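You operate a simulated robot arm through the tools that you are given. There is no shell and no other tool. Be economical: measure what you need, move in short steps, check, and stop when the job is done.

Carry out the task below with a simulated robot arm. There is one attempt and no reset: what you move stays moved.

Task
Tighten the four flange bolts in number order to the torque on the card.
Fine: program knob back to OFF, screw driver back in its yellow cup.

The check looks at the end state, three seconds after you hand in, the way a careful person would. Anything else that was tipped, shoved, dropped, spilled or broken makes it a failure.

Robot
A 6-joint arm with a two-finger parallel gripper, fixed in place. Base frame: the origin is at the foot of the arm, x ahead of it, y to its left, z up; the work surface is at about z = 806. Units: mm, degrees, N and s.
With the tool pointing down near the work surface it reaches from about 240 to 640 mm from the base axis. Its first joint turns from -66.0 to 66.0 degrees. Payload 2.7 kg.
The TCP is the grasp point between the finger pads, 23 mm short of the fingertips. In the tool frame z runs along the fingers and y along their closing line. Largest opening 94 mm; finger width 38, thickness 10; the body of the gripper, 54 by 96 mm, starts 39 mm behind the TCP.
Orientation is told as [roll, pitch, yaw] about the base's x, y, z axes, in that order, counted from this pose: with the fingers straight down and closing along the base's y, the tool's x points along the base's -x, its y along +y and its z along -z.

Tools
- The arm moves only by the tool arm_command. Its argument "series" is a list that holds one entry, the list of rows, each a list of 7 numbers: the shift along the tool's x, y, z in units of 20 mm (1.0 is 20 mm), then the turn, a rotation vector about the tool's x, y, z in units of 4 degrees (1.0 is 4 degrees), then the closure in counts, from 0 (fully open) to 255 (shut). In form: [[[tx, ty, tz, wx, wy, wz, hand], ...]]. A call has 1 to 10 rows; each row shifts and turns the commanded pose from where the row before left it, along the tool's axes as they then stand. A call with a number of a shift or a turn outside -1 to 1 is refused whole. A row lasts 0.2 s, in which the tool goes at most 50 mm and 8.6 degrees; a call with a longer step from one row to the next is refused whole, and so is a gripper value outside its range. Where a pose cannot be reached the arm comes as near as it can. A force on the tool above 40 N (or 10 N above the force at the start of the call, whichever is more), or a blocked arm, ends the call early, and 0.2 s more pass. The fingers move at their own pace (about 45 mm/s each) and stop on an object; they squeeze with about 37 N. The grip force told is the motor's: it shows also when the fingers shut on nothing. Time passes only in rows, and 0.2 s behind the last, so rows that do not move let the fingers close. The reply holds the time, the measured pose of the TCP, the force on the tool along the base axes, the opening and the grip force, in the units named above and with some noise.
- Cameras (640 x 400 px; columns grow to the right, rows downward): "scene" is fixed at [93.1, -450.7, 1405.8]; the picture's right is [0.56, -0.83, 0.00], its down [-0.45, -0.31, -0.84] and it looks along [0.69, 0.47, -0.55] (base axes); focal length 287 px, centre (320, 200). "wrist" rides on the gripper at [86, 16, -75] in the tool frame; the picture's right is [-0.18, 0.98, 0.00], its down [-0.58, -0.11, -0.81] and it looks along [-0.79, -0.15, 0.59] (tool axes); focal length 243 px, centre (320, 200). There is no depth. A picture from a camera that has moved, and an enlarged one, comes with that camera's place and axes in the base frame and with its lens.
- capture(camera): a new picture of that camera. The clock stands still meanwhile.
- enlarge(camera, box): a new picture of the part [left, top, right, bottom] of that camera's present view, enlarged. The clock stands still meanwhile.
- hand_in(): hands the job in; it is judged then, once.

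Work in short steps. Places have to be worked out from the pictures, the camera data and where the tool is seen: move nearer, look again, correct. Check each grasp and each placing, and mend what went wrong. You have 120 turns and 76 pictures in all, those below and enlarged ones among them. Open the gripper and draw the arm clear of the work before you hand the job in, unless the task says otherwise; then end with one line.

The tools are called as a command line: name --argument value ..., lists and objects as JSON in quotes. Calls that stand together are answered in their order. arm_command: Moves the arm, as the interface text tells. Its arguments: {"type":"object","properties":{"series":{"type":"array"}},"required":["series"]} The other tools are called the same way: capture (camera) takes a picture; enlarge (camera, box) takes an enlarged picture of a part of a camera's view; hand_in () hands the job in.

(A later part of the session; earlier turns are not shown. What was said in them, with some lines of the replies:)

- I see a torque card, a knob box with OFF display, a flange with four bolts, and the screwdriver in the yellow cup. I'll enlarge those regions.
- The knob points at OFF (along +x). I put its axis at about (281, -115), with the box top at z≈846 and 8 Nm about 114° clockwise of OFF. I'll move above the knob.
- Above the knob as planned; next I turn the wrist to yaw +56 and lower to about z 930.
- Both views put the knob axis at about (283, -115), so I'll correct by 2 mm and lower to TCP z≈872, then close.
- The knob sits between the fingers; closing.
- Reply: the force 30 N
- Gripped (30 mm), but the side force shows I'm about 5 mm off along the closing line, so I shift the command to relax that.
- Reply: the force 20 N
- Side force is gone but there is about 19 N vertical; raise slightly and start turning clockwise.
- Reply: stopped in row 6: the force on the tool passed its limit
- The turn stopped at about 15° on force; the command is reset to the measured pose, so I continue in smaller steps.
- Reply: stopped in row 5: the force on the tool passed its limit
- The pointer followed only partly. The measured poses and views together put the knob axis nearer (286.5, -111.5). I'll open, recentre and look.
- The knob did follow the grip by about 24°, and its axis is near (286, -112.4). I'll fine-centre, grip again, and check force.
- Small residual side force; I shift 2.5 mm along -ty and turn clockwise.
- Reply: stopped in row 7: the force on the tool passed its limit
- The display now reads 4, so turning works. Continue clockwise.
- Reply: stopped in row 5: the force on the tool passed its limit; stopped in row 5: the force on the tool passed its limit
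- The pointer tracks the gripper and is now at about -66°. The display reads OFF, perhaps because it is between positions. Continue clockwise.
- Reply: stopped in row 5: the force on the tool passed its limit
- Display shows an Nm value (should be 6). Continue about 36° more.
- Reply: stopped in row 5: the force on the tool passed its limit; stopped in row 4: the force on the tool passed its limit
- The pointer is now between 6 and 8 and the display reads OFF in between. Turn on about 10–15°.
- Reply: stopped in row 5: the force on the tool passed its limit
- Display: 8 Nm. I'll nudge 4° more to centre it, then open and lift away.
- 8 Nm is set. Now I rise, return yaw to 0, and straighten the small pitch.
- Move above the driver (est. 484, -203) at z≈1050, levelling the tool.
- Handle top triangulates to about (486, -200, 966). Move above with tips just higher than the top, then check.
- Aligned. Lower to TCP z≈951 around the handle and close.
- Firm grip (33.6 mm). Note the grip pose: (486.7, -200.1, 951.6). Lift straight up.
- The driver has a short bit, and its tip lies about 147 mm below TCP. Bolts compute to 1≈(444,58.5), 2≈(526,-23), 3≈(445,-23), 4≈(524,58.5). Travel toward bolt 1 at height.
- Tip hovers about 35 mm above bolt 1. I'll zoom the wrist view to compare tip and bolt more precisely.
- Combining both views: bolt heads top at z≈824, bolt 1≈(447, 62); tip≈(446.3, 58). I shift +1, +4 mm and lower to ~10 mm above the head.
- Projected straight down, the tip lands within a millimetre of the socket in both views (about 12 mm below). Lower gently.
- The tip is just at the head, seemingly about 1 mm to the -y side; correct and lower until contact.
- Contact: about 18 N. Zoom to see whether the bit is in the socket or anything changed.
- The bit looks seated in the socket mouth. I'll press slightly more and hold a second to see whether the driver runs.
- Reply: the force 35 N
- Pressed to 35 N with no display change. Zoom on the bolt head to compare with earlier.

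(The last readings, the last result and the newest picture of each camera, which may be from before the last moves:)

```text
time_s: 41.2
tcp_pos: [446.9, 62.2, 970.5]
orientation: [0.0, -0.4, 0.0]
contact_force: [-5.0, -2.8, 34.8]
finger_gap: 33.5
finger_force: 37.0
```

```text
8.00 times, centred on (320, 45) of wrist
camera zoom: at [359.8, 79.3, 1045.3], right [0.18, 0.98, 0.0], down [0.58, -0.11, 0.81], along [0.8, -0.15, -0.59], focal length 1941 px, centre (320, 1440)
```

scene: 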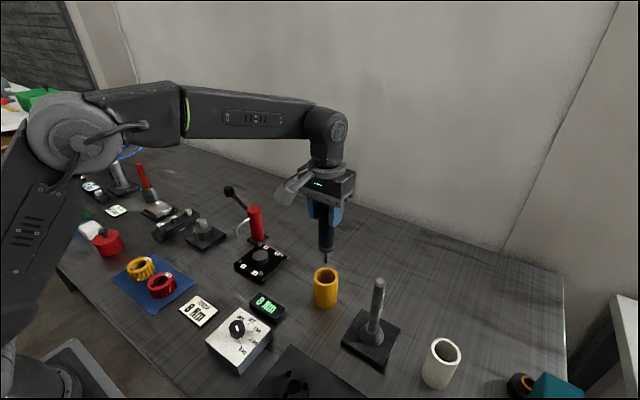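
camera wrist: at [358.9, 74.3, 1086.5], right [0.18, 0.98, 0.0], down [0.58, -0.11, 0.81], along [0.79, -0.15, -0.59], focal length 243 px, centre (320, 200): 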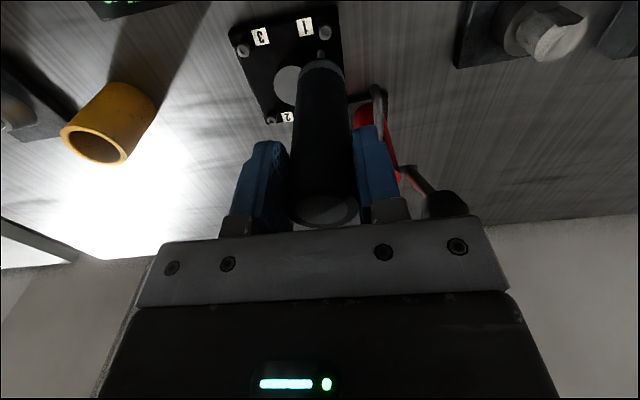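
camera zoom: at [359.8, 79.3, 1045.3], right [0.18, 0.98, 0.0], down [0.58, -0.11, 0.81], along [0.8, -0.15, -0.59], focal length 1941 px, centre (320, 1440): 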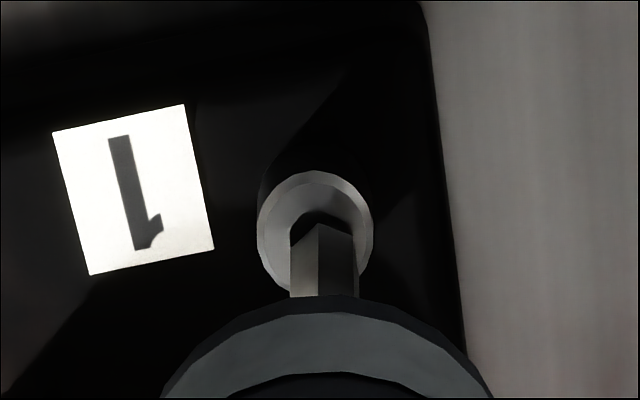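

The bit has turned between views, so pressing does drive it. The -x reaction suggests it is about 1 mm too far in +x; shift, hold the press, and look again.

arm_command --series '[[[0.05, 0.01, 0, 0, 0, 0, 255], [0, 0, 0, 0, 0, 0, 255], [0, 0, 0, 0, 0, 0, 255], [0, 0, 0, 0, 0, 0, 255]]]'

enlarge --camera "wrist" --box '[280, 20, 360, 70]'

enlarge --camera "scene" --box '[220, 245, 290, 325]'

```text
time_s: 42.2
tcp_pos: [446.7, 61.2, 970.6]
orientation: [0.0, -0.3, 0.1]
contact_force: [3.0, -4.6, 26.1]
finger_gap: 33.7
finger_force: 37.4
```

```text
8.00 times, centred on (320, 45) of wrist
camera zoom: at [359.5, 79.4, 1045.2], right [0.18, 0.98, 0.0], down [0.58, -0.11, 0.81], along [0.8, -0.15, -0.59], focal length 1941 px, centre (320, 1440)
```

zoom: 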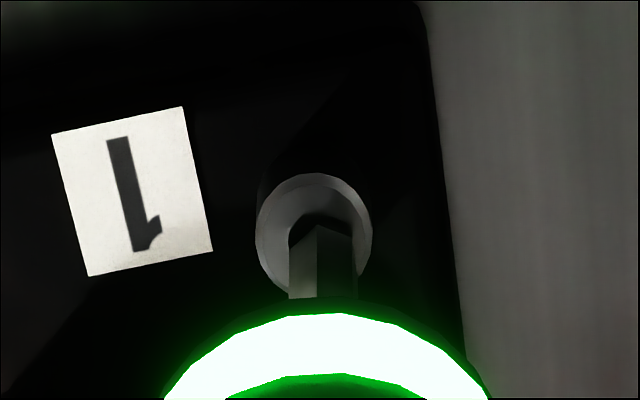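

```text
5.00 times, centred on (255, 285) of scene
camera zoom: at [92.8, -450.8, 1405.8], right [0.56, -0.83, 0.0], down [-0.45, -0.31, -0.84], along [0.69, 0.47, -0.55], focal length 1436 px, centre (645, -225)
```

zoom: 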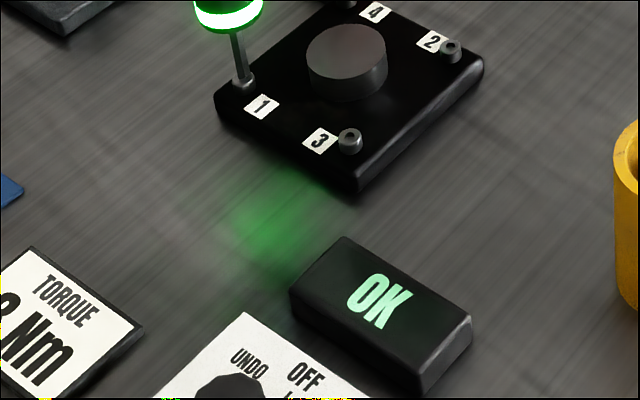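

"OK" and green ring: bolt 1 is done. Lift 40 mm and go diagonally to above bolt 2, then check the display and alignment.

arm_command --series '[[[0, 0, -0.7, 0, 0, 0, 255], [0, 0, -0.7, 0, 0, 0, 255], [0, 0, -0.6, 0, 0, 0, 255], [-0.81, -0.81, 0, 0, 0, 0, 255], [-0.81, -0.81, 0, 0, 0, 0, 255], [-0.81, -0.81, 0, 0, 0, 0, 255], [-0.81, -0.81, 0, 0, 0, 0, 255], [-0.81, -0.81, 0, 0, 0, 0, 255], [0, 0, 0.6, 0, 0, 0, 255], [0, 0, 0.5, 0, 0, 0, 255]]]'

enlarge --camera "scene" --box '[225, 230, 297, 290]'

enlarge --camera "wrist" --box '[280, 20, 360, 70]'

```text
time_s: 44.4
tcp_pos: [526.6, -19.5, 987.3]
orientation: [0.0, -0.2, 0.0]
contact_force: [0.7, -0.1, -4.0]
finger_gap: 33.5
finger_force: 37.3
```

```text
6.67 times, centred on (261, 260) of scene
camera zoom: at [93.2, -450.7, 1405.8], right [0.56, -0.83, 0.0], down [-0.45, -0.31, -0.84], along [0.69, 0.47, -0.55], focal length 1915 px, centre (713, -200)
```

zoom: 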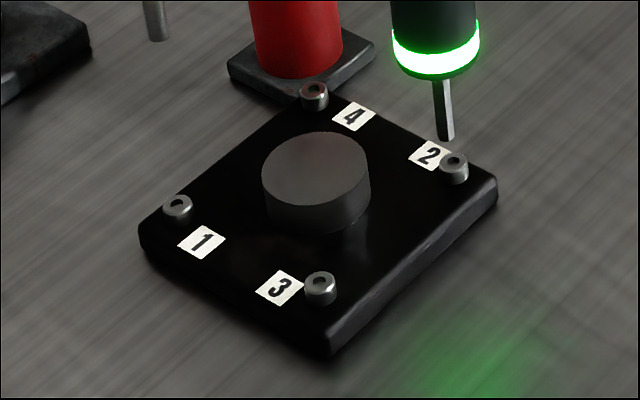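

```text
8.00 times, centred on (320, 45) of wrist
camera zoom: at [440.2, -1.2, 1061.2], right [0.18, 0.98, 0.0], down [0.58, -0.11, 0.81], along [0.79, -0.15, -0.59], focal length 1941 px, centre (320, 1440)
```

zoom: 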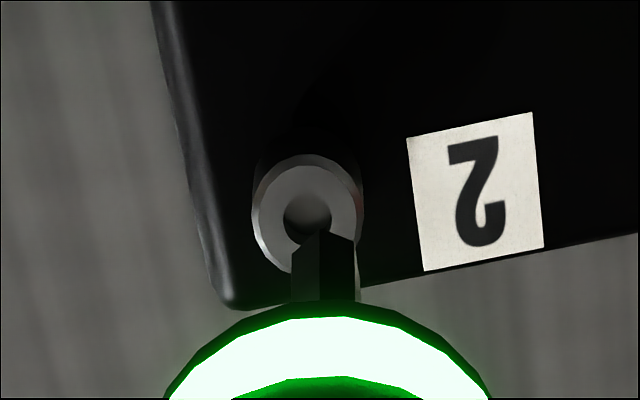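

Bolt 1's head now sits lower than the rest, confirming it. For bolt 2 I compare the socket's place in the wrist view with the bolt 1 reference: correct +0.7 x, -1 y, and lower.

arm_command --series '[[[-0.035, -0.05, 0.2, 0, 0, 0, 255], [0, 0, 0.3, 0, 0, 0, 255], [0, 0, 0.15, 0, 0, 0, 255], [0, 0, 0.1, 0, 0, 0, 255], [0, 0, 0.06, 0, 0, 0, 255], [0, 0, 0.06, 0, 0, 0, 255], [0, 0, 0, 0, 0, 0, 255]]]'

```text
time_s: 46.0
tcp_pos: [527.3, -20.5, 970.8]
orientation: [0.0, -0.2, 0.0]
contact_force: [-5.3, 3.1, 14.1]
finger_gap: 33.6
finger_force: 36.8
```

Contact at the same height. Ease toward the neutral point (-x, +y a little), press a bit, and hold.

arm_command --series '[[[0.03, 0.02, 0.03, 0, 0, 0, 255], [0, 0, 0, 0, 0, 0, 255], [0, 0, 0, 0, 0, 0, 255], [0, 0, 0, 0, 0, 0, 255], [0, 0, 0, 0, 0, 0, 255], [0, 0, 0, 0, 0, 0, 255], [0, 0, 0, 0, 0, 0, 255]]]'

enlarge --camera "scene" --box '[225, 225, 305, 325]'

```text
time_s: 47.6
tcp_pos: [527.9, -20.6, 970.2]
orientation: [0.0, -0.4, -0.1]
contact_force: [0.9, -0.4, 25.1]
finger_gap: 33.4
finger_force: 36.6
```

```text
4.00 times, centred on (265, 275) of scene
camera zoom: at [92.7, -450.6, 1405.9], right [0.56, -0.83, 0.0], down [-0.45, -0.31, -0.84], along [0.69, 0.47, -0.55], focal length 1149 px, centre (540, -100)
```

zoom: 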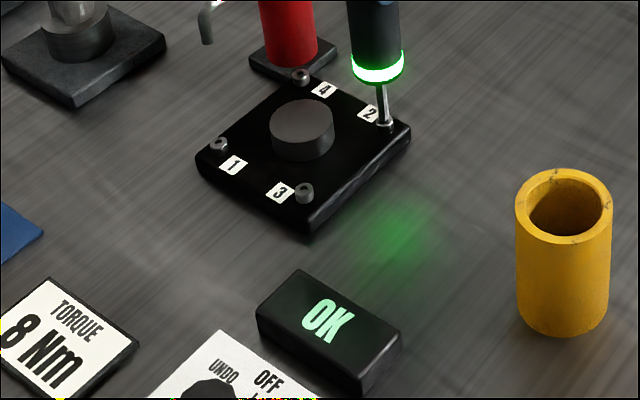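

OK is shown, but it might be left over from bolt 1, so I check the bolt 2 head height.

enlarge --camera "scene" --box '[225, 235, 285, 285]'

```text
8.00 times, centred on (255, 260) of scene
camera zoom: at [92.7, -450.6, 1405.9], right [0.56, -0.83, 0.0], down [-0.45, -0.31, -0.84], along [0.69, 0.47, -0.55], focal length 2298 px, centre (840, -280)
```

zoom: 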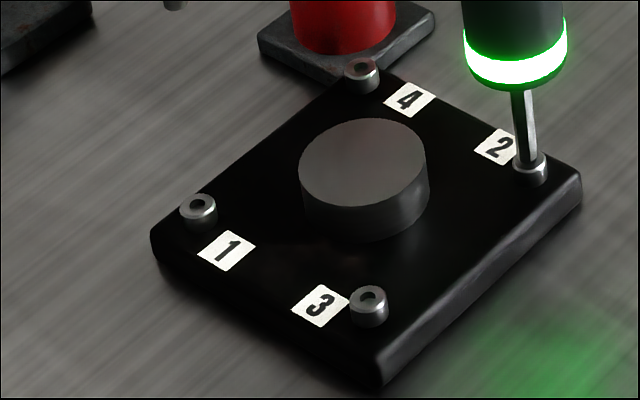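

Head 2 seems lowered. Lift 40 mm to compare all heads before moving on.

arm_command --series '[[[0, 0, -0.7, 0, 0, 0, 255], [0, 0, -0.7, 0, 0, 0, 255], [0, 0, -0.6, 0, 0, 0, 255]]]'

enlarge --camera "scene" --box '[225, 235, 285, 285]'

```text
time_s: 48.4
tcp_pos: [525.9, -18.9, 1009.1]
orientation: [0.1, 0.0, 0.0]
contact_force: [0.2, 0.5, -3.7]
finger_gap: 33.6
finger_force: 36.6
```

```text
8.00 times, centred on (255, 260) of scene
camera zoom: at [93.2, -450.7, 1405.8], right [0.56, -0.83, 0.0], down [-0.45, -0.31, -0.84], along [0.69, 0.47, -0.55], focal length 2298 px, centre (840, -280)
```

zoom: 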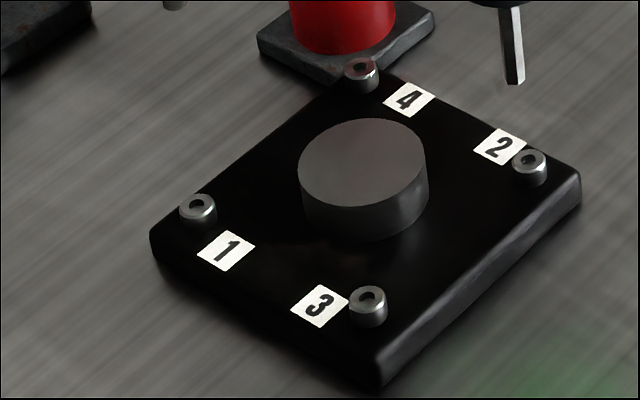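

Not conclusive at this scale; I take the same crop as before the work to compare directly.

enlarge --camera "scene" --box '[225, 235, 295, 290]'

enlarge --camera "scene" --box '[262, 248, 286, 264]'

enlarge --camera "scene" --box '[228, 250, 252, 266]'

```text
7.27 times, centred on (260, 262) of scene
camera zoom: at [93.2, -450.7, 1405.8], right [0.56, -0.83, 0.0], down [-0.45, -0.31, -0.84], along [0.69, 0.47, -0.55], focal length 2089 px, centre (756, -254)
```

zoom: 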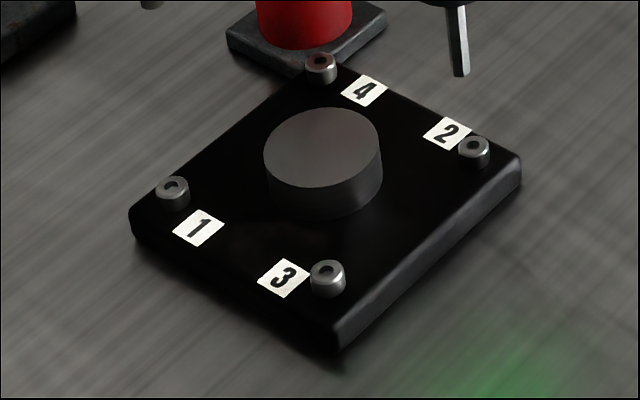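

```text
16.00 times, centred on (274, 256) of scene
camera zoom: at [93.2, -450.7, 1405.8], right [0.56, -0.83, 0.0], down [-0.45, -0.31, -0.84], along [0.69, 0.47, -0.55], focal length 4595 px, centre (1056, -696)
```

zoom: 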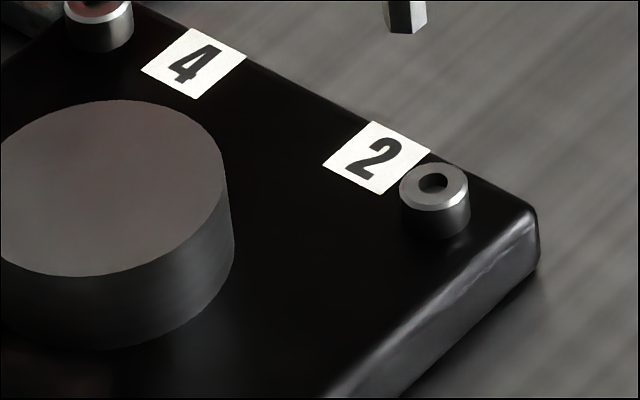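

```text
16.00 times, centred on (240, 258) of scene
camera zoom: at [93.2, -450.7, 1405.8], right [0.56, -0.83, 0.0], down [-0.45, -0.31, -0.84], along [0.69, 0.47, -0.55], focal length 4595 px, centre (1600, -728)
```

zoom: 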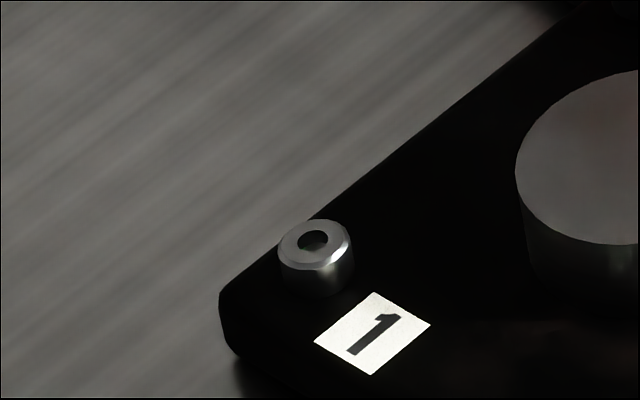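

Direct comparison: heads 1 and 2 both dropped, 3 and 4 unchanged. Move -81 mm in x to bolt 3 and lower to the reference height.

arm_command --series '[[[0.81, 0, 0, 0, 0, 0, 255], [0.81, 0, 0, 0, 0, 0, 255], [0.81, 0, 0, 0, 0, 0, 255], [0.81, 0, 0, 0, 0, 0, 255], [0.81, 0, 0, 0, 0, 0, 255], [0, 0, 0.6, 0, 0, 0, 255], [0, 0, 0.5, 0, 0, 0, 255], [0, 0, 0, 0, 0, 0, 255]]]'

enlarge --camera "wrist" --box '[280, 20, 360, 70]'

enlarge --camera "scene" --box '[225, 225, 305, 325]'

```text
time_s: 50.2
tcp_pos: [443.9, -20.4, 987.1]
orientation: [-0.1, 0.0, 0.0]
contact_force: [0.1, 0.5, -4.0]
finger_gap: 33.3
finger_force: 36.7
```

```text
8.00 times, centred on (320, 45) of wrist
camera zoom: at [358.5, -1.9, 1061.1], right [0.18, 0.98, 0.0], down [0.58, -0.11, 0.81], along [0.79, -0.15, -0.59], focal length 1941 px, centre (320, 1440)
```

zoom: 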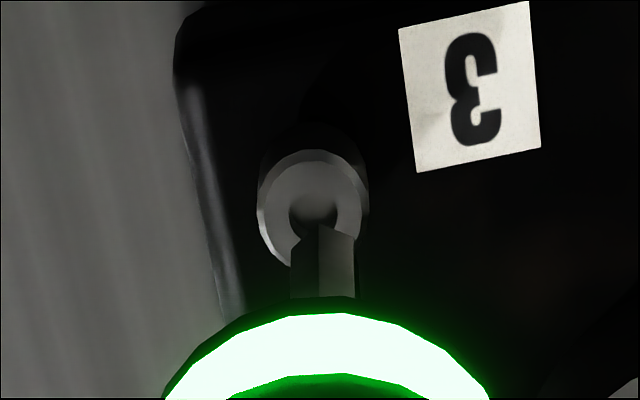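

```text
4.00 times, centred on (265, 275) of scene
camera zoom: at [93.2, -450.7, 1405.8], right [0.56, -0.83, 0.0], down [-0.45, -0.31, -0.84], along [0.69, 0.47, -0.55], focal length 1149 px, centre (540, -100)
```

zoom: 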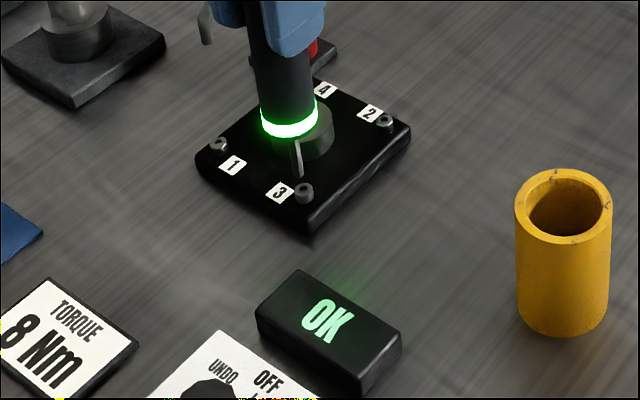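

The socket sits at exactly the pixel where bolt 2's neutral point was, so I lower straight.

arm_command --series '[[[0, 0, 0.2, 0, 0, 0, 255], [0, 0, 0.3, 0, 0, 0, 255], [0, 0, 0.15, 0, 0, 0, 255], [0, 0, 0.1, 0, 0, 0, 255], [0, 0, 0.06, 0, 0, 0, 255], [0, 0, 0.06, 0, 0, 0, 255], [0, 0, 0, 0, 0, 0, 255]]]'

```text
time_s: 51.8
tcp_pos: [445.9, -19.1, 971.0]
orientation: [0.0, -0.1, 0.0]
contact_force: [-7.0, -0.2, 16.8]
finger_gap: 33.5
finger_force: 37.1
```

Contact. Ease -x slightly, press, and hold.

arm_command --series '[[[0.03, 0, 0.03, 0, 0, 0, 255], [0, 0, 0, 0, 0, 0, 255], [0, 0, 0, 0, 0, 0, 255], [0, 0, 0, 0, 0, 0, 255], [0, 0, 0, 0, 0, 0, 255], [0, 0, 0, 0, 0, 0, 255], [0, 0, 0, 0, 0, 0, 255], [0, 0, 0, 0, 0, 0, 255]]]'

arm_command --series '[[[0, 0, -0.7, 0, 0, 0, 255], [0, 0, -0.7, 0, 0, 0, 255], [0, 0, -0.6, 0, 0, 0, 255]]]'

enlarge --camera "scene" --box '[225, 235, 295, 290]'

```text
time_s: 53.6
tcp_pos: [446.2, -19.8, 970.8]
orientation: [0.1, -0.4, 0.0]
contact_force: [-0.5, -3.2, 30.0]
finger_gap: 33.8
finger_force: 36.5
```

```text
time_s: 54.4
tcp_pos: [444.8, -20.9, 1008.2]
orientation: [0.1, 0.0, -0.1]
contact_force: [-0.5, 0.1, -4.1]
finger_gap: 33.6
finger_force: 37.0
```

```text
7.27 times, centred on (260, 262) of scene
camera zoom: at [93.2, -450.7, 1405.8], right [0.56, -0.83, 0.0], down [-0.45, -0.31, -0.84], along [0.69, 0.47, -0.55], focal length 2089 px, centre (756, -254)
```

zoom: 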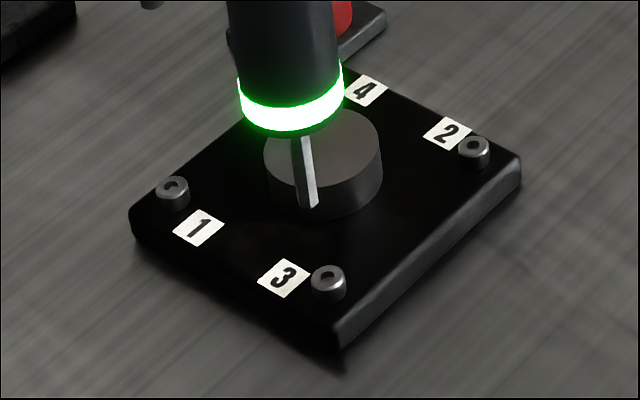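

Head 3 dropped too. Move diagonally to bolt 4 staying high, and check clearance to the red post and its spout.

arm_command --series '[[[-0.81, 0.81, 0, 0, 0, 0, 255], [-0.81, 0.81, 0, 0, 0, 0, 255], [-0.81, 0.81, 0, 0, 0, 0, 255], [-0.81, 0.81, 0, 0, 0, 0, 255], [0, 0, 0, 0, 0, 0, 255]]]'

capture --camera "wrist"

enlarge --camera "scene" --box '[205, 160, 305, 280]'

```text
time_s: 55.6
tcp_pos: [510.3, 44.4, 1009.2]
orientation: [0.1, 0.0, -0.1]
contact_force: [-0.3, 0.2, -4.9]
finger_gap: 33.4
finger_force: 37.1
```

```text
23 pictures are left
camera wrist: at [423.9, 62.6, 1084.4], right [0.18, 0.98, 0.0], down [0.58, -0.11, 0.81], along [0.79, -0.15, -0.59], focal length 243 px, centre (320, 200)
```

wrist: 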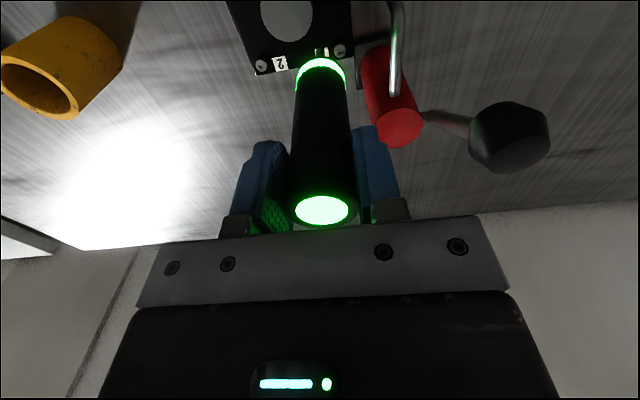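

```text
3.33 times, centred on (255, 220) of scene
camera zoom: at [93.2, -450.6, 1405.8], right [0.56, -0.83, 0.0], down [-0.45, -0.31, -0.84], along [0.69, 0.47, -0.55], focal length 957 px, centre (537, 133)
```

zoom: 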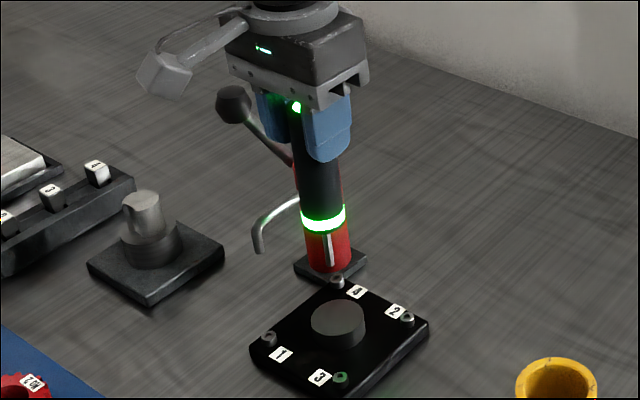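

Post centre ≈(550, 97), radius ≈20: about 5 mm clearance to the driver body at bolt 4, and fingertips stay above its top. Final sideways step, then lower to the reference height.

arm_command --series '[[[-0.4, 0.4, 0, 0, 0, 0, 255], [-0.4, 0.4, 0, 0, 0, 0, 255], [0, 0, 0.4, 0, 0, 0, 255], [0, 0, 0.4, 0, 0, 0, 255], [0, 0, 0.3, 0, 0, 0, 255], [0, 0, 0, 0, 0, 0, 255]]]'

enlarge --camera "wrist" --box '[280, 20, 360, 70]'

capture --camera "wrist"

```text
time_s: 57.0
tcp_pos: [526.7, 61.7, 986.9]
orientation: [0.0, -0.1, 0.0]
contact_force: [1.2, -0.5, -5.0]
finger_gap: 33.4
finger_force: 37.5
```

```text
8.00 times, centred on (320, 45) of wrist
camera zoom: at [439.6, 78.8, 1061.5], right [0.18, 0.98, 0.0], down [0.58, -0.11, 0.81], along [0.79, -0.15, -0.59], focal length 1941 px, centre (320, 1440)
```

zoom: 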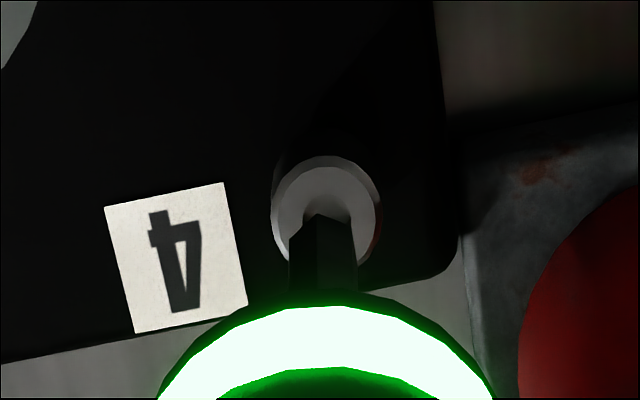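

```text
20 pictures are left
camera wrist: at [439.6, 78.8, 1061.5], right [0.18, 0.98, 0.0], down [0.58, -0.11, 0.81], along [0.79, -0.15, -0.59], focal length 243 px, centre (320, 200)
```

wrist: 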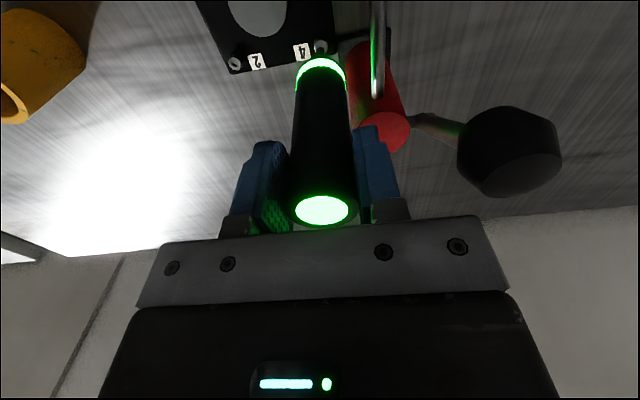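

Socket sits ~1.3 mm toward +y of the reference; correct and lower.

arm_command --series '[[[0.01, 0.065, 0.2, 0, 0, 0, 255], [0, 0, 0.3, 0, 0, 0, 255], [0, 0, 0.15, 0, 0, 0, 255], [0, 0, 0.1, 0, 0, 0, 255], [0, 0, 0.06, 0, 0, 0, 255], [0, 0, 0.06, 0, 0, 0, 255], [0, 0, 0, 0, 0, 0, 255]]]'

```text
time_s: 58.6
tcp_pos: [525.3, 63.7, 970.3]
orientation: [0.0, -0.2, 0.0]
contact_force: [-2.6, -1.1, 8.8]
finger_gap: 33.3
finger_force: 37.4
```

Good contact, low side force. Press and hold.

arm_command --series '[[[0, 0, 0.05, 0, 0, 0, 255], [0, 0, 0, 0, 0, 0, 255], [0, 0, 0, 0, 0, 0, 255], [0, 0, 0, 0, 0, 0, 255], [0, 0, 0, 0, 0, 0, 255], [0, 0, 0, 0, 0, 0, 255], [0, 0, 0, 0, 0, 0, 255], [0, 0, 0, 0, 0, 0, 255]]]'

arm_command --series '[[[0, 0, -0.7, 0, 0, 0, 255], [0, 0, -0.7, 0, 0, 0, 255], [0, 0, -0.6, 0, 0, 0, 255], [0, -0.5, -0.6, 0, 0, 0, 255], [0, -0.8, -0.6, 0, 0, 0, 255], [0, -0.8, -0.6, 0, 0, 0, 255]]]'

enlarge --camera "scene" --box '[225, 235, 295, 290]'

capture --camera "scene"

```text
time_s: 60.4
tcp_pos: [525.2, 61.9, 970.7]
orientation: [0.1, -0.4, 0.0]
contact_force: [-1.7, -1.8, 27.7]
finger_gap: 33.6
finger_force: 36.8
```

```text
time_s: 61.8
tcp_pos: [525.5, 21.9, 1044.6]
orientation: [0.0, -0.1, -0.1]
contact_force: [1.0, 0.4, -3.2]
finger_gap: 33.6
finger_force: 37.4
```

```text
7.27 times, centred on (260, 262) of scene
camera zoom: at [93.2, -450.6, 1405.8], right [0.56, -0.83, 0.0], down [-0.45, -0.31, -0.84], along [0.69, 0.47, -0.55], focal length 2089 px, centre (756, -254)
```

zoom: 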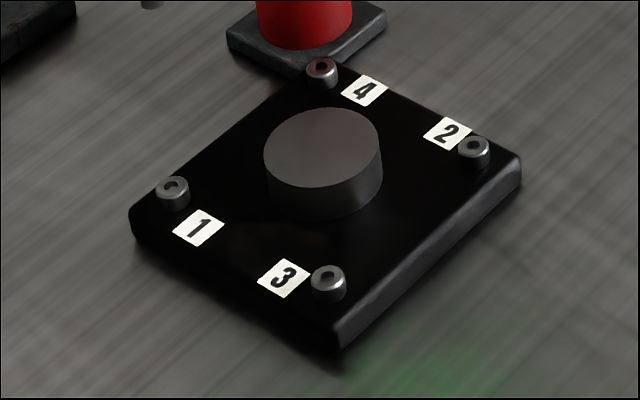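

```text
18 pictures are left
```

scene: 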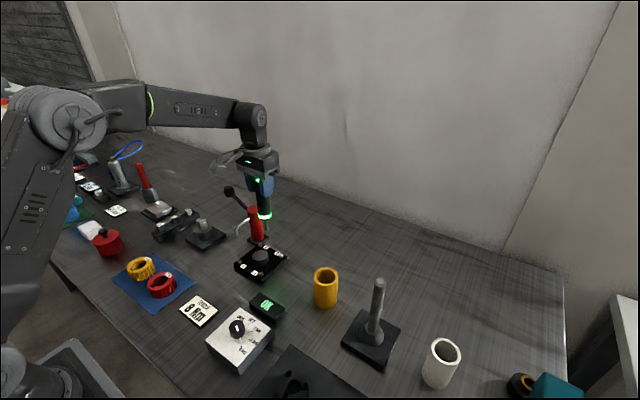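

Head 4 dropped as well; all four done. Carry the driver back to above the cup.

arm_command --series '[[[0, 0, -0.8, 0, 0, 0, 255], [0, 0, -0.8, 0, 0, 0, 255], [0.24, -1, 0, 0, 0, 0, 255], [0.24, -1, 0, 0, 0, 0, 255], [0.24, -1, 0, 0, 0, 0, 255], [0.24, -1, 0, 0, 0, 0, 255], [0.24, -1, 0, 0, 0, 0, 255], [0.24, -1, 0, 0, 0, 0, 255], [0.24, -1, 0, 0, 0, 0, 255], [0.24, -1, 0, 0, 0, 0, 255]]]'

arm_command --series '[[[0, -1, 0, 0, 0, 0, 255], [0, -1, 0, 0, 0, 0, 255], [0, -1, 0, 0, 0, 0, 255], [0, 0, 0, 0, 0, 0, 255]]]'

```text
time_s: 64.0
tcp_pos: [486.1, -140.5, 1075.5]
orientation: [-0.1, 0.0, 0.0]
contact_force: [0.1, 0.5, -3.9]
finger_gap: 33.5
finger_force: 37.8
```

```text
time_s: 65.0
tcp_pos: [487.6, -200.3, 1075.9]
orientation: [0.1, 0.0, 0.0]
contact_force: [0.2, 0.2, -4.6]
finger_gap: 33.6
finger_force: 37.2
```

At the pick-up x, y. A quick look to confirm tip over cup before lowering.

enlarge --camera "scene" --box '[270, 160, 390, 310]'

```text
2.67 times, centred on (330, 235) of scene
camera zoom: at [93.2, -450.7, 1405.8], right [0.56, -0.83, 0.0], down [-0.45, -0.31, -0.84], along [0.69, 0.47, -0.55], focal length 766 px, centre (293, 107)
```

zoom: 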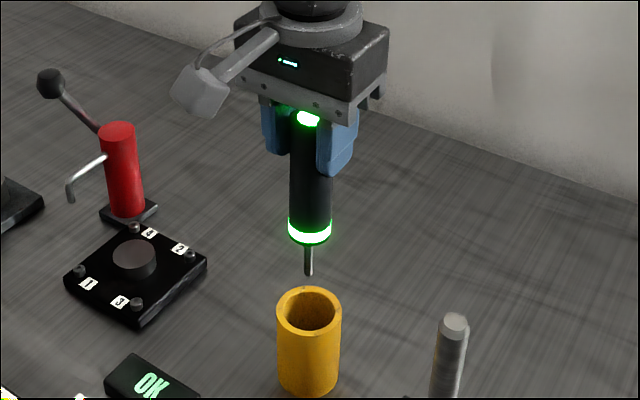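

Matches the lift-out view. Lower into the cup, slowly at the end.

arm_command --series '[[[0.02, 0, 0.8, 0, 0, 0, 255], [0, 0, 0.8, 0, 0, 0, 255], [0, 0, 0.8, 0, 0, 0, 255], [0, 0, 0.8, 0, 0, 0, 255], [0, 0, 0.8, 0, 0, 0, 255], [0, 0, 0.7, 0, 0, 0, 255], [0, 0, 0.6, 0, 0, 0, 255], [0, 0, 0.4, 0, 0, 0, 255], [0, 0, 0.2, 0, 0, 0, 255], [0, 0, 0, 0, 0, 0, 255]]]'

arm_command --series '[[[0, 0, 0.1, 0, 0, 0, 255], [0, 0, 0.1, 0, 0, 0, 255], [0, 0, 0.04, 0, 0, 0, 255], [0, 0, 0, 0, 0, 0, 255]]]'

enlarge --camera "scene" --box '[270, 160, 390, 310]'

```text
time_s: 67.2
tcp_pos: [486.4, -199.7, 958.9]
orientation: [0.0, -0.1, 0.1]
contact_force: [-0.2, 0.1, -4.7]
finger_gap: 33.3
finger_force: 36.7
```

```text
time_s: 68.2
tcp_pos: [486.4, -200.5, 952.6]
orientation: [0.0, -0.1, 0.0]
contact_force: [0.3, 1.0, -4.6]
finger_gap: 33.6
finger_force: 36.5
```

```text
2.67 times, centred on (330, 235) of scene
camera zoom: at [93.2, -450.7, 1405.8], right [0.56, -0.83, 0.0], down [-0.45, -0.31, -0.84], along [0.69, 0.47, -0.55], focal length 766 px, centre (293, 107)
```

zoom: 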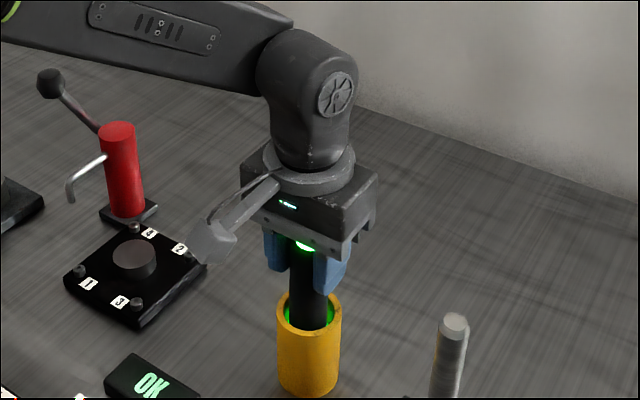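

Not touching bottom yet; lower a further ~1.5 mm, then release.

arm_command --series '[[[0, 0, 0.05, 0, 0, 0, 255], [0, 0, 0.03, 0, 0, 0, 255], [0, 0, 0, 0, 0, 0, 255]]]'

```text
time_s: 69.0
tcp_pos: [487.3, -198.7, 950.9]
orientation: [-0.1, -0.1, -0.1]
contact_force: [-0.1, -0.3, -4.1]
finger_gap: 33.4
finger_force: 37.0
```

Weight still hangs on the gripper; lower another 2 mm in small steps.

arm_command --series '[[[0, 0, 0.05, 0, 0, 0, 255], [0, 0, 0.05, 0, 0, 0, 255], [0, 0, 0, 0, 0, 0, 255]]]'

```text
time_s: 69.8
tcp_pos: [486.3, -200.1, 950.7]
orientation: [0.0, -0.2, 0.0]
contact_force: [-3.0, 3.1, 12.0]
finger_gap: 33.6
finger_force: 37.1
```

Now resting on the cup floor. Back off 0.5 mm, open, and rise.

arm_command --series '[[[0, 0, -0.02, 0, 0, 0, 255], [0, 0, 0, 0, 0, 0, 60], [0, 0, 0, 0, 0, 0, 60], [0, 0, 0, 0, 0, 0, 60], [0, 0, -0.5, 0, 0, 0, 60], [0, 0, -0.8, 0, 0, 0, 60], [0, 0, -0.8, 0, 0, 0, 60], [0, 0, -0.8, 0, 0, 0, 60], [0, 0, -0.8, 0, 0, 0, 60], [0, 0, -0.8, 0, 0, 0, 60]]]'

enlarge --camera "scene" --box '[210, 180, 370, 380]'

```text
time_s: 72.0
tcp_pos: [485.6, -200.4, 1040.3]
orientation: [0.0, 0.1, 0.0]
contact_force: [-0.9, 0.2, -0.2]
finger_gap: 72.1
finger_force: 0.0
```

```text
2.00 times, centred on (290, 280) of scene
camera zoom: at [93.1, -450.7, 1405.8], right [0.56, -0.83, 0.0], down [-0.45, -0.31, -0.84], along [0.69, 0.47, -0.55], focal length 574 px, centre (380, 40)
```

zoom: 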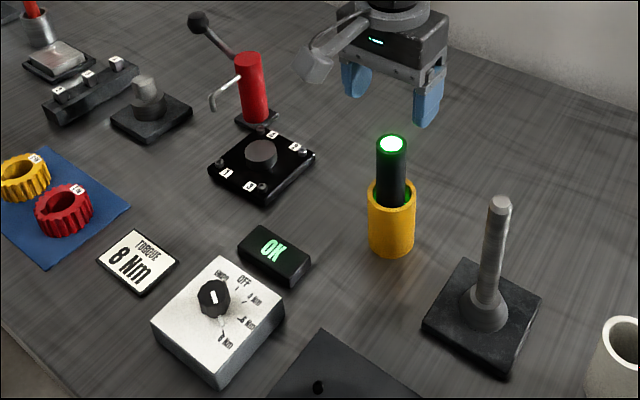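

Driver is back upright in its cup. My fit of the earlier grip poses gives the knob axis ≈(289, -110). Move above it, then turn to yaw -56.

arm_command --series '[[[0.98, 0.45, 0, 0, 0, 0, 110], [0.98, 0.45, 0.2, 0, 0, 0, 110], [0.98, 0.45, 0.2, 0, 0, 0, 110], [0.98, 0.45, 0.4, 0, 0, 0, 110], [0.98, 0.45, 0.4, 0, 0, 0, 110], [0.98, 0.45, 0.6, 0, 0, 0, 110], [0.98, 0.45, 0.6, 0, 0, 0, 110], [0.98, 0.45, 0.6, 0, 0, 0, 110], [0.98, 0.45, 0.6, 0, 0, 0, 110], [0.98, 0.45, 0.4, 0, 0, 0, 110]]]'

arm_command --series '[[[0, 0, 0, 0, 0, 1, 110], [0, 0, 0, 0, 0, 1, 110], [0, 0, 0, 0, 0, 1, 110], [0, 0, 0, 0, 0, 1, 110], [0, 0, 0, 0, 0, 1, 110], [0, 0, 0, 0, 0, 1, 110], [0, 0, 0, 0, 0, 1, 110], [0, 0, 0, 0, 0, 1, 110], [0, 0, 0, 0, 0, 1, 110], [0, 0, 0, 0, 0, 1, 110]]]'

arm_command --series '[[[0, 0, 0, 0, 0, 1, 110], [0, 0, 0, 0, 0, 1, 110], [0, 0, 0, 0, 0, 1, 110], [0, 0, 0, 0, 0, 1, 110], [0, 0, 0, 0, 0, 0, 110]]]'

```text
time_s: 74.2
tcp_pos: [291.2, -109.5, 960.6]
orientation: [-0.1, -0.2, -0.1]
contact_force: [0.3, -1.0, 0.2]
finger_gap: 53.3
finger_force: 0.1
```

```text
time_s: 76.4
tcp_pos: [290.1, -110.0, 959.8]
orientation: [0.1, 0.0, -40.1]
contact_force: [0.2, 0.4, 0.4]
finger_gap: 53.1
finger_force: 0.1
```

```text
time_s: 77.6
tcp_pos: [290.2, -108.3, 959.3]
orientation: [0.1, 0.0, -56.2]
contact_force: [0.7, -0.4, 0.2]
finger_gap: 53.6
finger_force: 0.1
```

In position. Lower to TCP z≈870 and look before gripping.

arm_command --series '[[[0, 0, 0.8, 0, 0, 0, 110], [0, 0, 0.8, 0, 0, 0, 110], [0, 0, 0.8, 0, 0, 0, 110], [0, 0, 0.8, 0, 0, 0, 110], [0, 0, 0.8, 0, 0, 0, 110], [0, 0, 0.45, 0, 0, 0, 110], [0, 0, 0, 0, 0, 0, 110]]]'

enlarge --camera "wrist" --box '[200, 0, 440, 240]'

```text
time_s: 79.2
tcp_pos: [291.3, -109.2, 870.4]
orientation: [0.1, -0.1, -56.0]
contact_force: [-0.1, -0.3, 0.4]
finger_gap: 53.6
finger_force: 0.1
```

```text
1.67 times, centred on (320, 120) of wrist
camera zoom: at [255.8, -27.1, 945.6], right [0.92, 0.4, 0.0], down [0.23, -0.54, 0.81], along [0.32, -0.74, -0.59], focal length 404 px, centre (320, 333)
```

zoom: 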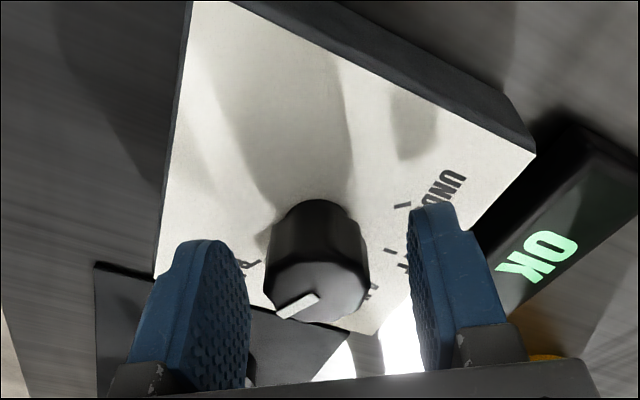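

Centred within about 1 mm. Grip.

arm_command --series '[[[0, 0.03, 0, 0, 0, 0, 255], [0, 0, 0, 0, 0, 0, 255], [0, 0, 0, 0, 0, 0, 255], [0, 0, 0, 0, 0, 0, 255]]]'

```text
time_s: 80.2
tcp_pos: [289.8, -109.1, 870.9]
orientation: [-0.1, 0.2, -56.2]
contact_force: [-17.6, -18.5, 7.1]
finger_gap: 31.0
finger_force: 44.7
```

Side force along -ty; shift 3 mm that way to relax.

arm_command --series '[[[0, -0.1, 0, 0, 0, 0, 255], [0, -0.03, 0, 0, 0, 0, 255], [0, 0, 0, 0, 0, 0, 255]]]'

```text
time_s: 81.0
tcp_pos: [288.8, -110.2, 870.6]
orientation: [0.0, 0.1, -56.0]
contact_force: [3.1, 13.1, -18.1]
finger_gap: 30.7
finger_force: 45.2
```

Nearly neutral. Turn counter-clockwise in steps.

arm_command --series '[[[0, 0.03, 0, 0, 0, 0, 255], [0, 0, 0, 0, 0, -0.8, 255], [0, 0, 0, 0, 0, -0.8, 255], [0, 0, 0, 0, 0, -0.8, 255], [0, 0, 0, 0, 0, -0.8, 255], [0, 0, 0, 0, 0, -0.8, 255], [0, 0, 0, 0, 0, -0.8, 255]]]'

arm_command --series '[[[0, 0, 0, 0, 0, -0.8, 255], [0, 0, 0, 0, 0, -0.8, 255], [0, 0, 0, 0, 0, -0.8, 255], [0, 0, 0, 0, 0, -0.8, 255], [0, 0, 0, 0, 0, -0.8, 255], [0, 0, 0, 0, 0, -0.8, 255]]]'

enlarge --camera "wrist" --box '[200, 0, 440, 240]'

```text
time_s: 82.3
tcp_pos: [289.8, -109.7, 871.7]
orientation: [0.0, 0.0, -43.0]
contact_force: [3.2, 4.5, -1.7]
finger_gap: 30.6
finger_force: 44.5
stopped in row 6: the force on the tool passed its limit (the readings are from after the stop); the commanded pose is now the measured one
```

```text
time_s: 83.7
tcp_pos: [288.7, -110.6, 870.5]
orientation: [-0.1, 0.0, -23.7]
contact_force: [6.0, 6.7, -0.3]
finger_gap: 30.7
finger_force: 45.2
```

```text
1.67 times, centred on (320, 120) of wrist
camera zoom: at [217.0, -58.8, 945.8], right [0.56, 0.83, 0.0], down [0.49, -0.33, 0.81], along [0.67, -0.45, -0.59], focal length 404 px, centre (320, 333)
```

zoom: 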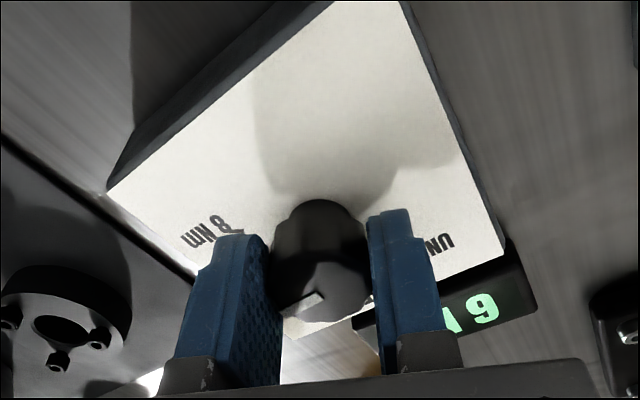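

Display reads 6. Continue counter-clockwise.

arm_command --series '[[[0, 0, 0, 0, 0, -0.8, 255], [0, 0, 0, 0, 0, -0.8, 255], [0, 0, 0, 0, 0, -0.8, 255], [0, 0, 0, 0, 0, -0.8, 255], [0, 0, 0, 0, 0, -0.8, 255], [0, 0, 0, 0, 0, -0.8, 255], [0, 0, 0, 0, 0, -0.8, 255]]]'

arm_command --series '[[[0, 0, 0, 0, 0, -0.8, 255], [0, 0, 0, 0, 0, -0.8, 255], [0, 0, 0, 0, 0, -0.8, 255], [0, 0, 0, 0, 0, -0.8, 255], [0, 0, 0, 0, 0, -0.8, 255], [0, 0, 0, 0, 0, -0.8, 255]]]'

arm_command --series '[[[0, 0, 0, 0, 0, -0.8, 255], [0, 0, 0, 0, 0, -0.8, 255], [0, 0, 0, 0, 0, -0.8, 255], [0, 0, 0, 0, 0, -0.8, 255], [0, 0, 0, 0, 0, -0.8, 255]]]'

enlarge --camera "wrist" --box '[200, 0, 440, 240]'

```text
time_s: 85.3
tcp_pos: [288.9, -109.5, 870.5]
orientation: [0.1, 0.0, -1.5]
contact_force: [3.2, 7.4, -12.9]
finger_gap: 30.8
finger_force: 45.1
```

```text
time_s: 86.7
tcp_pos: [288.9, -110.6, 870.9]
orientation: [-0.1, 0.0, 17.8]
contact_force: [4.9, -2.7, -2.0]
finger_gap: 30.8
finger_force: 45.6
```

```text
time_s: 87.9
tcp_pos: [289.6, -110.0, 870.6]
orientation: [0.0, -0.1, 33.8]
contact_force: [4.7, -2.5, -6.2]
finger_gap: 30.5
finger_force: 44.8
```

```text
1.67 times, centred on (320, 120) of wrist
camera zoom: at [208.7, -143.5, 945.7], right [-0.39, 0.92, 0.0], down [0.54, 0.23, 0.81], along [0.74, 0.32, -0.59], focal length 404 px, centre (320, 333)
```

zoom: 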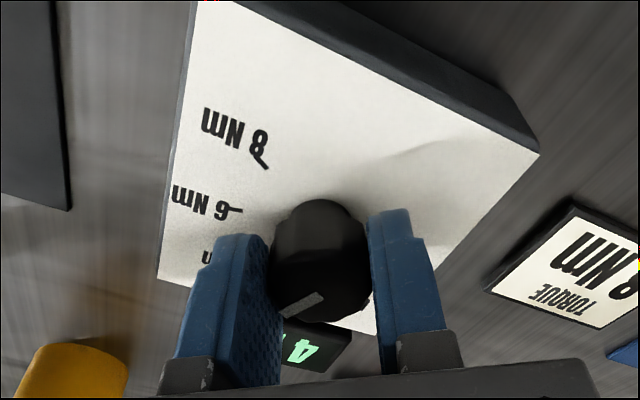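

Display reads 4; turn about 28° more and open.

arm_command --series '[[[0, 0, 0, 0, 0, -0.8, 255], [0, 0, 0, 0, 0, -0.8, 255], [0, 0, 0, 0, 0, -0.8, 255], [0, 0, 0, 0, 0, -0.8, 255], [0, 0, 0, 0, 0, -0.8, 255], [0, 0, 0, 0, 0, -0.8, 255], [0, 0, 0, 0, 0, -0.8, 255], [0, 0, 0, 0, 0, -0.8, 255], [0, 0, 0, 0, 0, -0.6, 255]]]'

arm_command --series '[[[0, 0, 0, 0, 0, 0, 110], [0, 0, 0, 0, 0, 0, 110], [0, 0, 0, 0, 0, 0, 110], [0, 0, -1, 0, 0, 0, 110], [0, 0, -1, 0, 0, 0, 110], [0, 0, -1, 0, 0, 0, 110], [0, 0, -1, 0, 0, 0, 110]]]'

enlarge --camera "scene" --box '[170, 280, 330, 380]'

```text
time_s: 89.9
tcp_pos: [291.0, -109.9, 871.0]
orientation: [0.0, -0.1, 61.8]
contact_force: [7.0, -0.6, -4.7]
finger_gap: 30.8
finger_force: 45.2
```

```text
time_s: 91.5
tcp_pos: [290.0, -109.4, 950.5]
orientation: [0.0, 0.0, 61.9]
contact_force: [-0.5, -0.4, 1.0]
finger_gap: 53.6
finger_force: 0.2
```

```text
4.00 times, centred on (250, 330) of scene
camera zoom: at [93.1, -450.7, 1405.8], right [0.56, -0.83, 0.0], down [-0.45, -0.31, -0.84], along [0.69, 0.47, -0.55], focal length 1149 px, centre (600, -320)
```

zoom: 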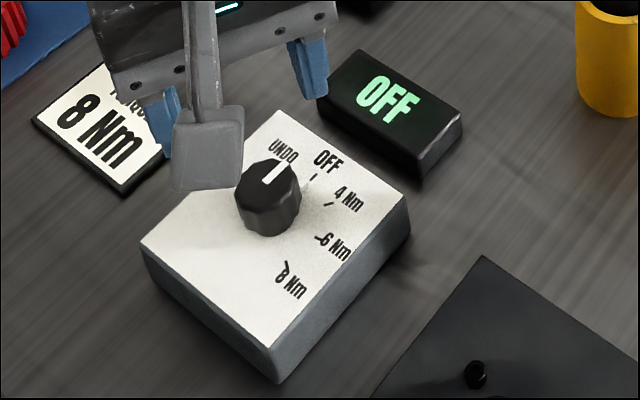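

The pointer matches the starting OFF position and the display reads OFF. Lift the arm clear and take a last overall look.

arm_command --series '[[[0, 0, -1, 0, 0, 0, 60], [0, 0, -1, 0, 0, 0, 30], [0, 0, -1, 0, 0, 0, 0], [0, 0, -1, 0, 0, 0, 0], [0, 0, -1, 0, 0, 0, 0], [0, 0, -1, 0, 0, 0, 0], [0, 0, -1, 0, 0, 0, 0], [0, 0, -1, 0, 0, 0, 0], [0, 0, -1, 0, 0, 0, 0], [0, 0, 0, 0, 0, 0, 0]]]'

capture --camera "scene"

enlarge --camera "scene" --box '[200, 290, 280, 350]'

```text
time_s: 93.7
tcp_pos: [289.9, -110.4, 1131.7]
orientation: [0.1, 0.1, 61.8]
contact_force: [0.8, 0.1, -0.5]
finger_gap: 94.0
finger_force: 0.0
```

```text
10 pictures are left
```

scene: 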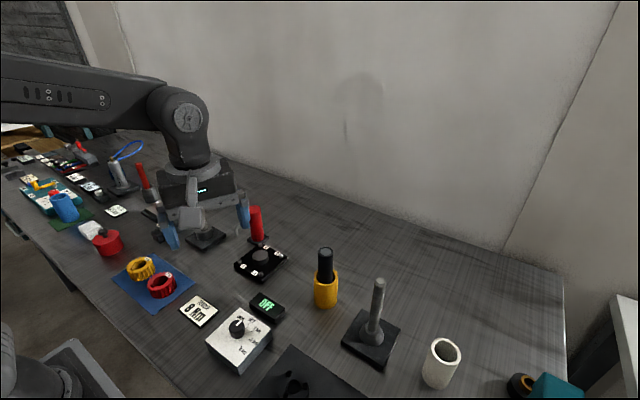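

```text
6.67 times, centred on (240, 320) of scene
camera zoom: at [93.1, -450.7, 1405.8], right [0.56, -0.83, 0.0], down [-0.45, -0.31, -0.84], along [0.69, 0.47, -0.55], focal length 1915 px, centre (853, -600)
```

zoom: 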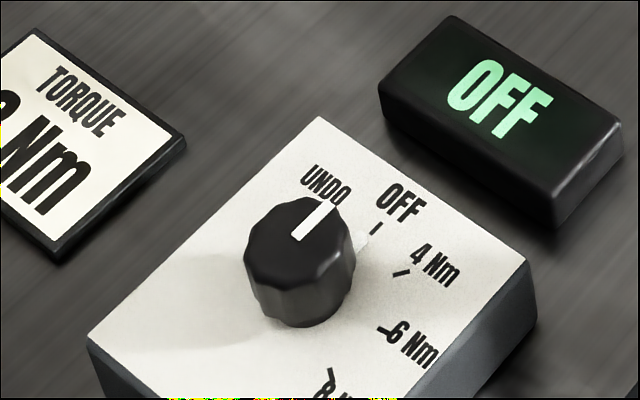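

All four bolts are down, the knob pointer lines up with the OFF tick, and the driver is upright in the yellow cup. The arm is clear with the gripper open, so I hand in.

hand_in

```text
The job is handed in.
```

I tightened all four bolts in order 1 to 4 at 8 Nm, set the knob back to OFF, and put the screwdriver back in its yellow cup; the job is handed in.
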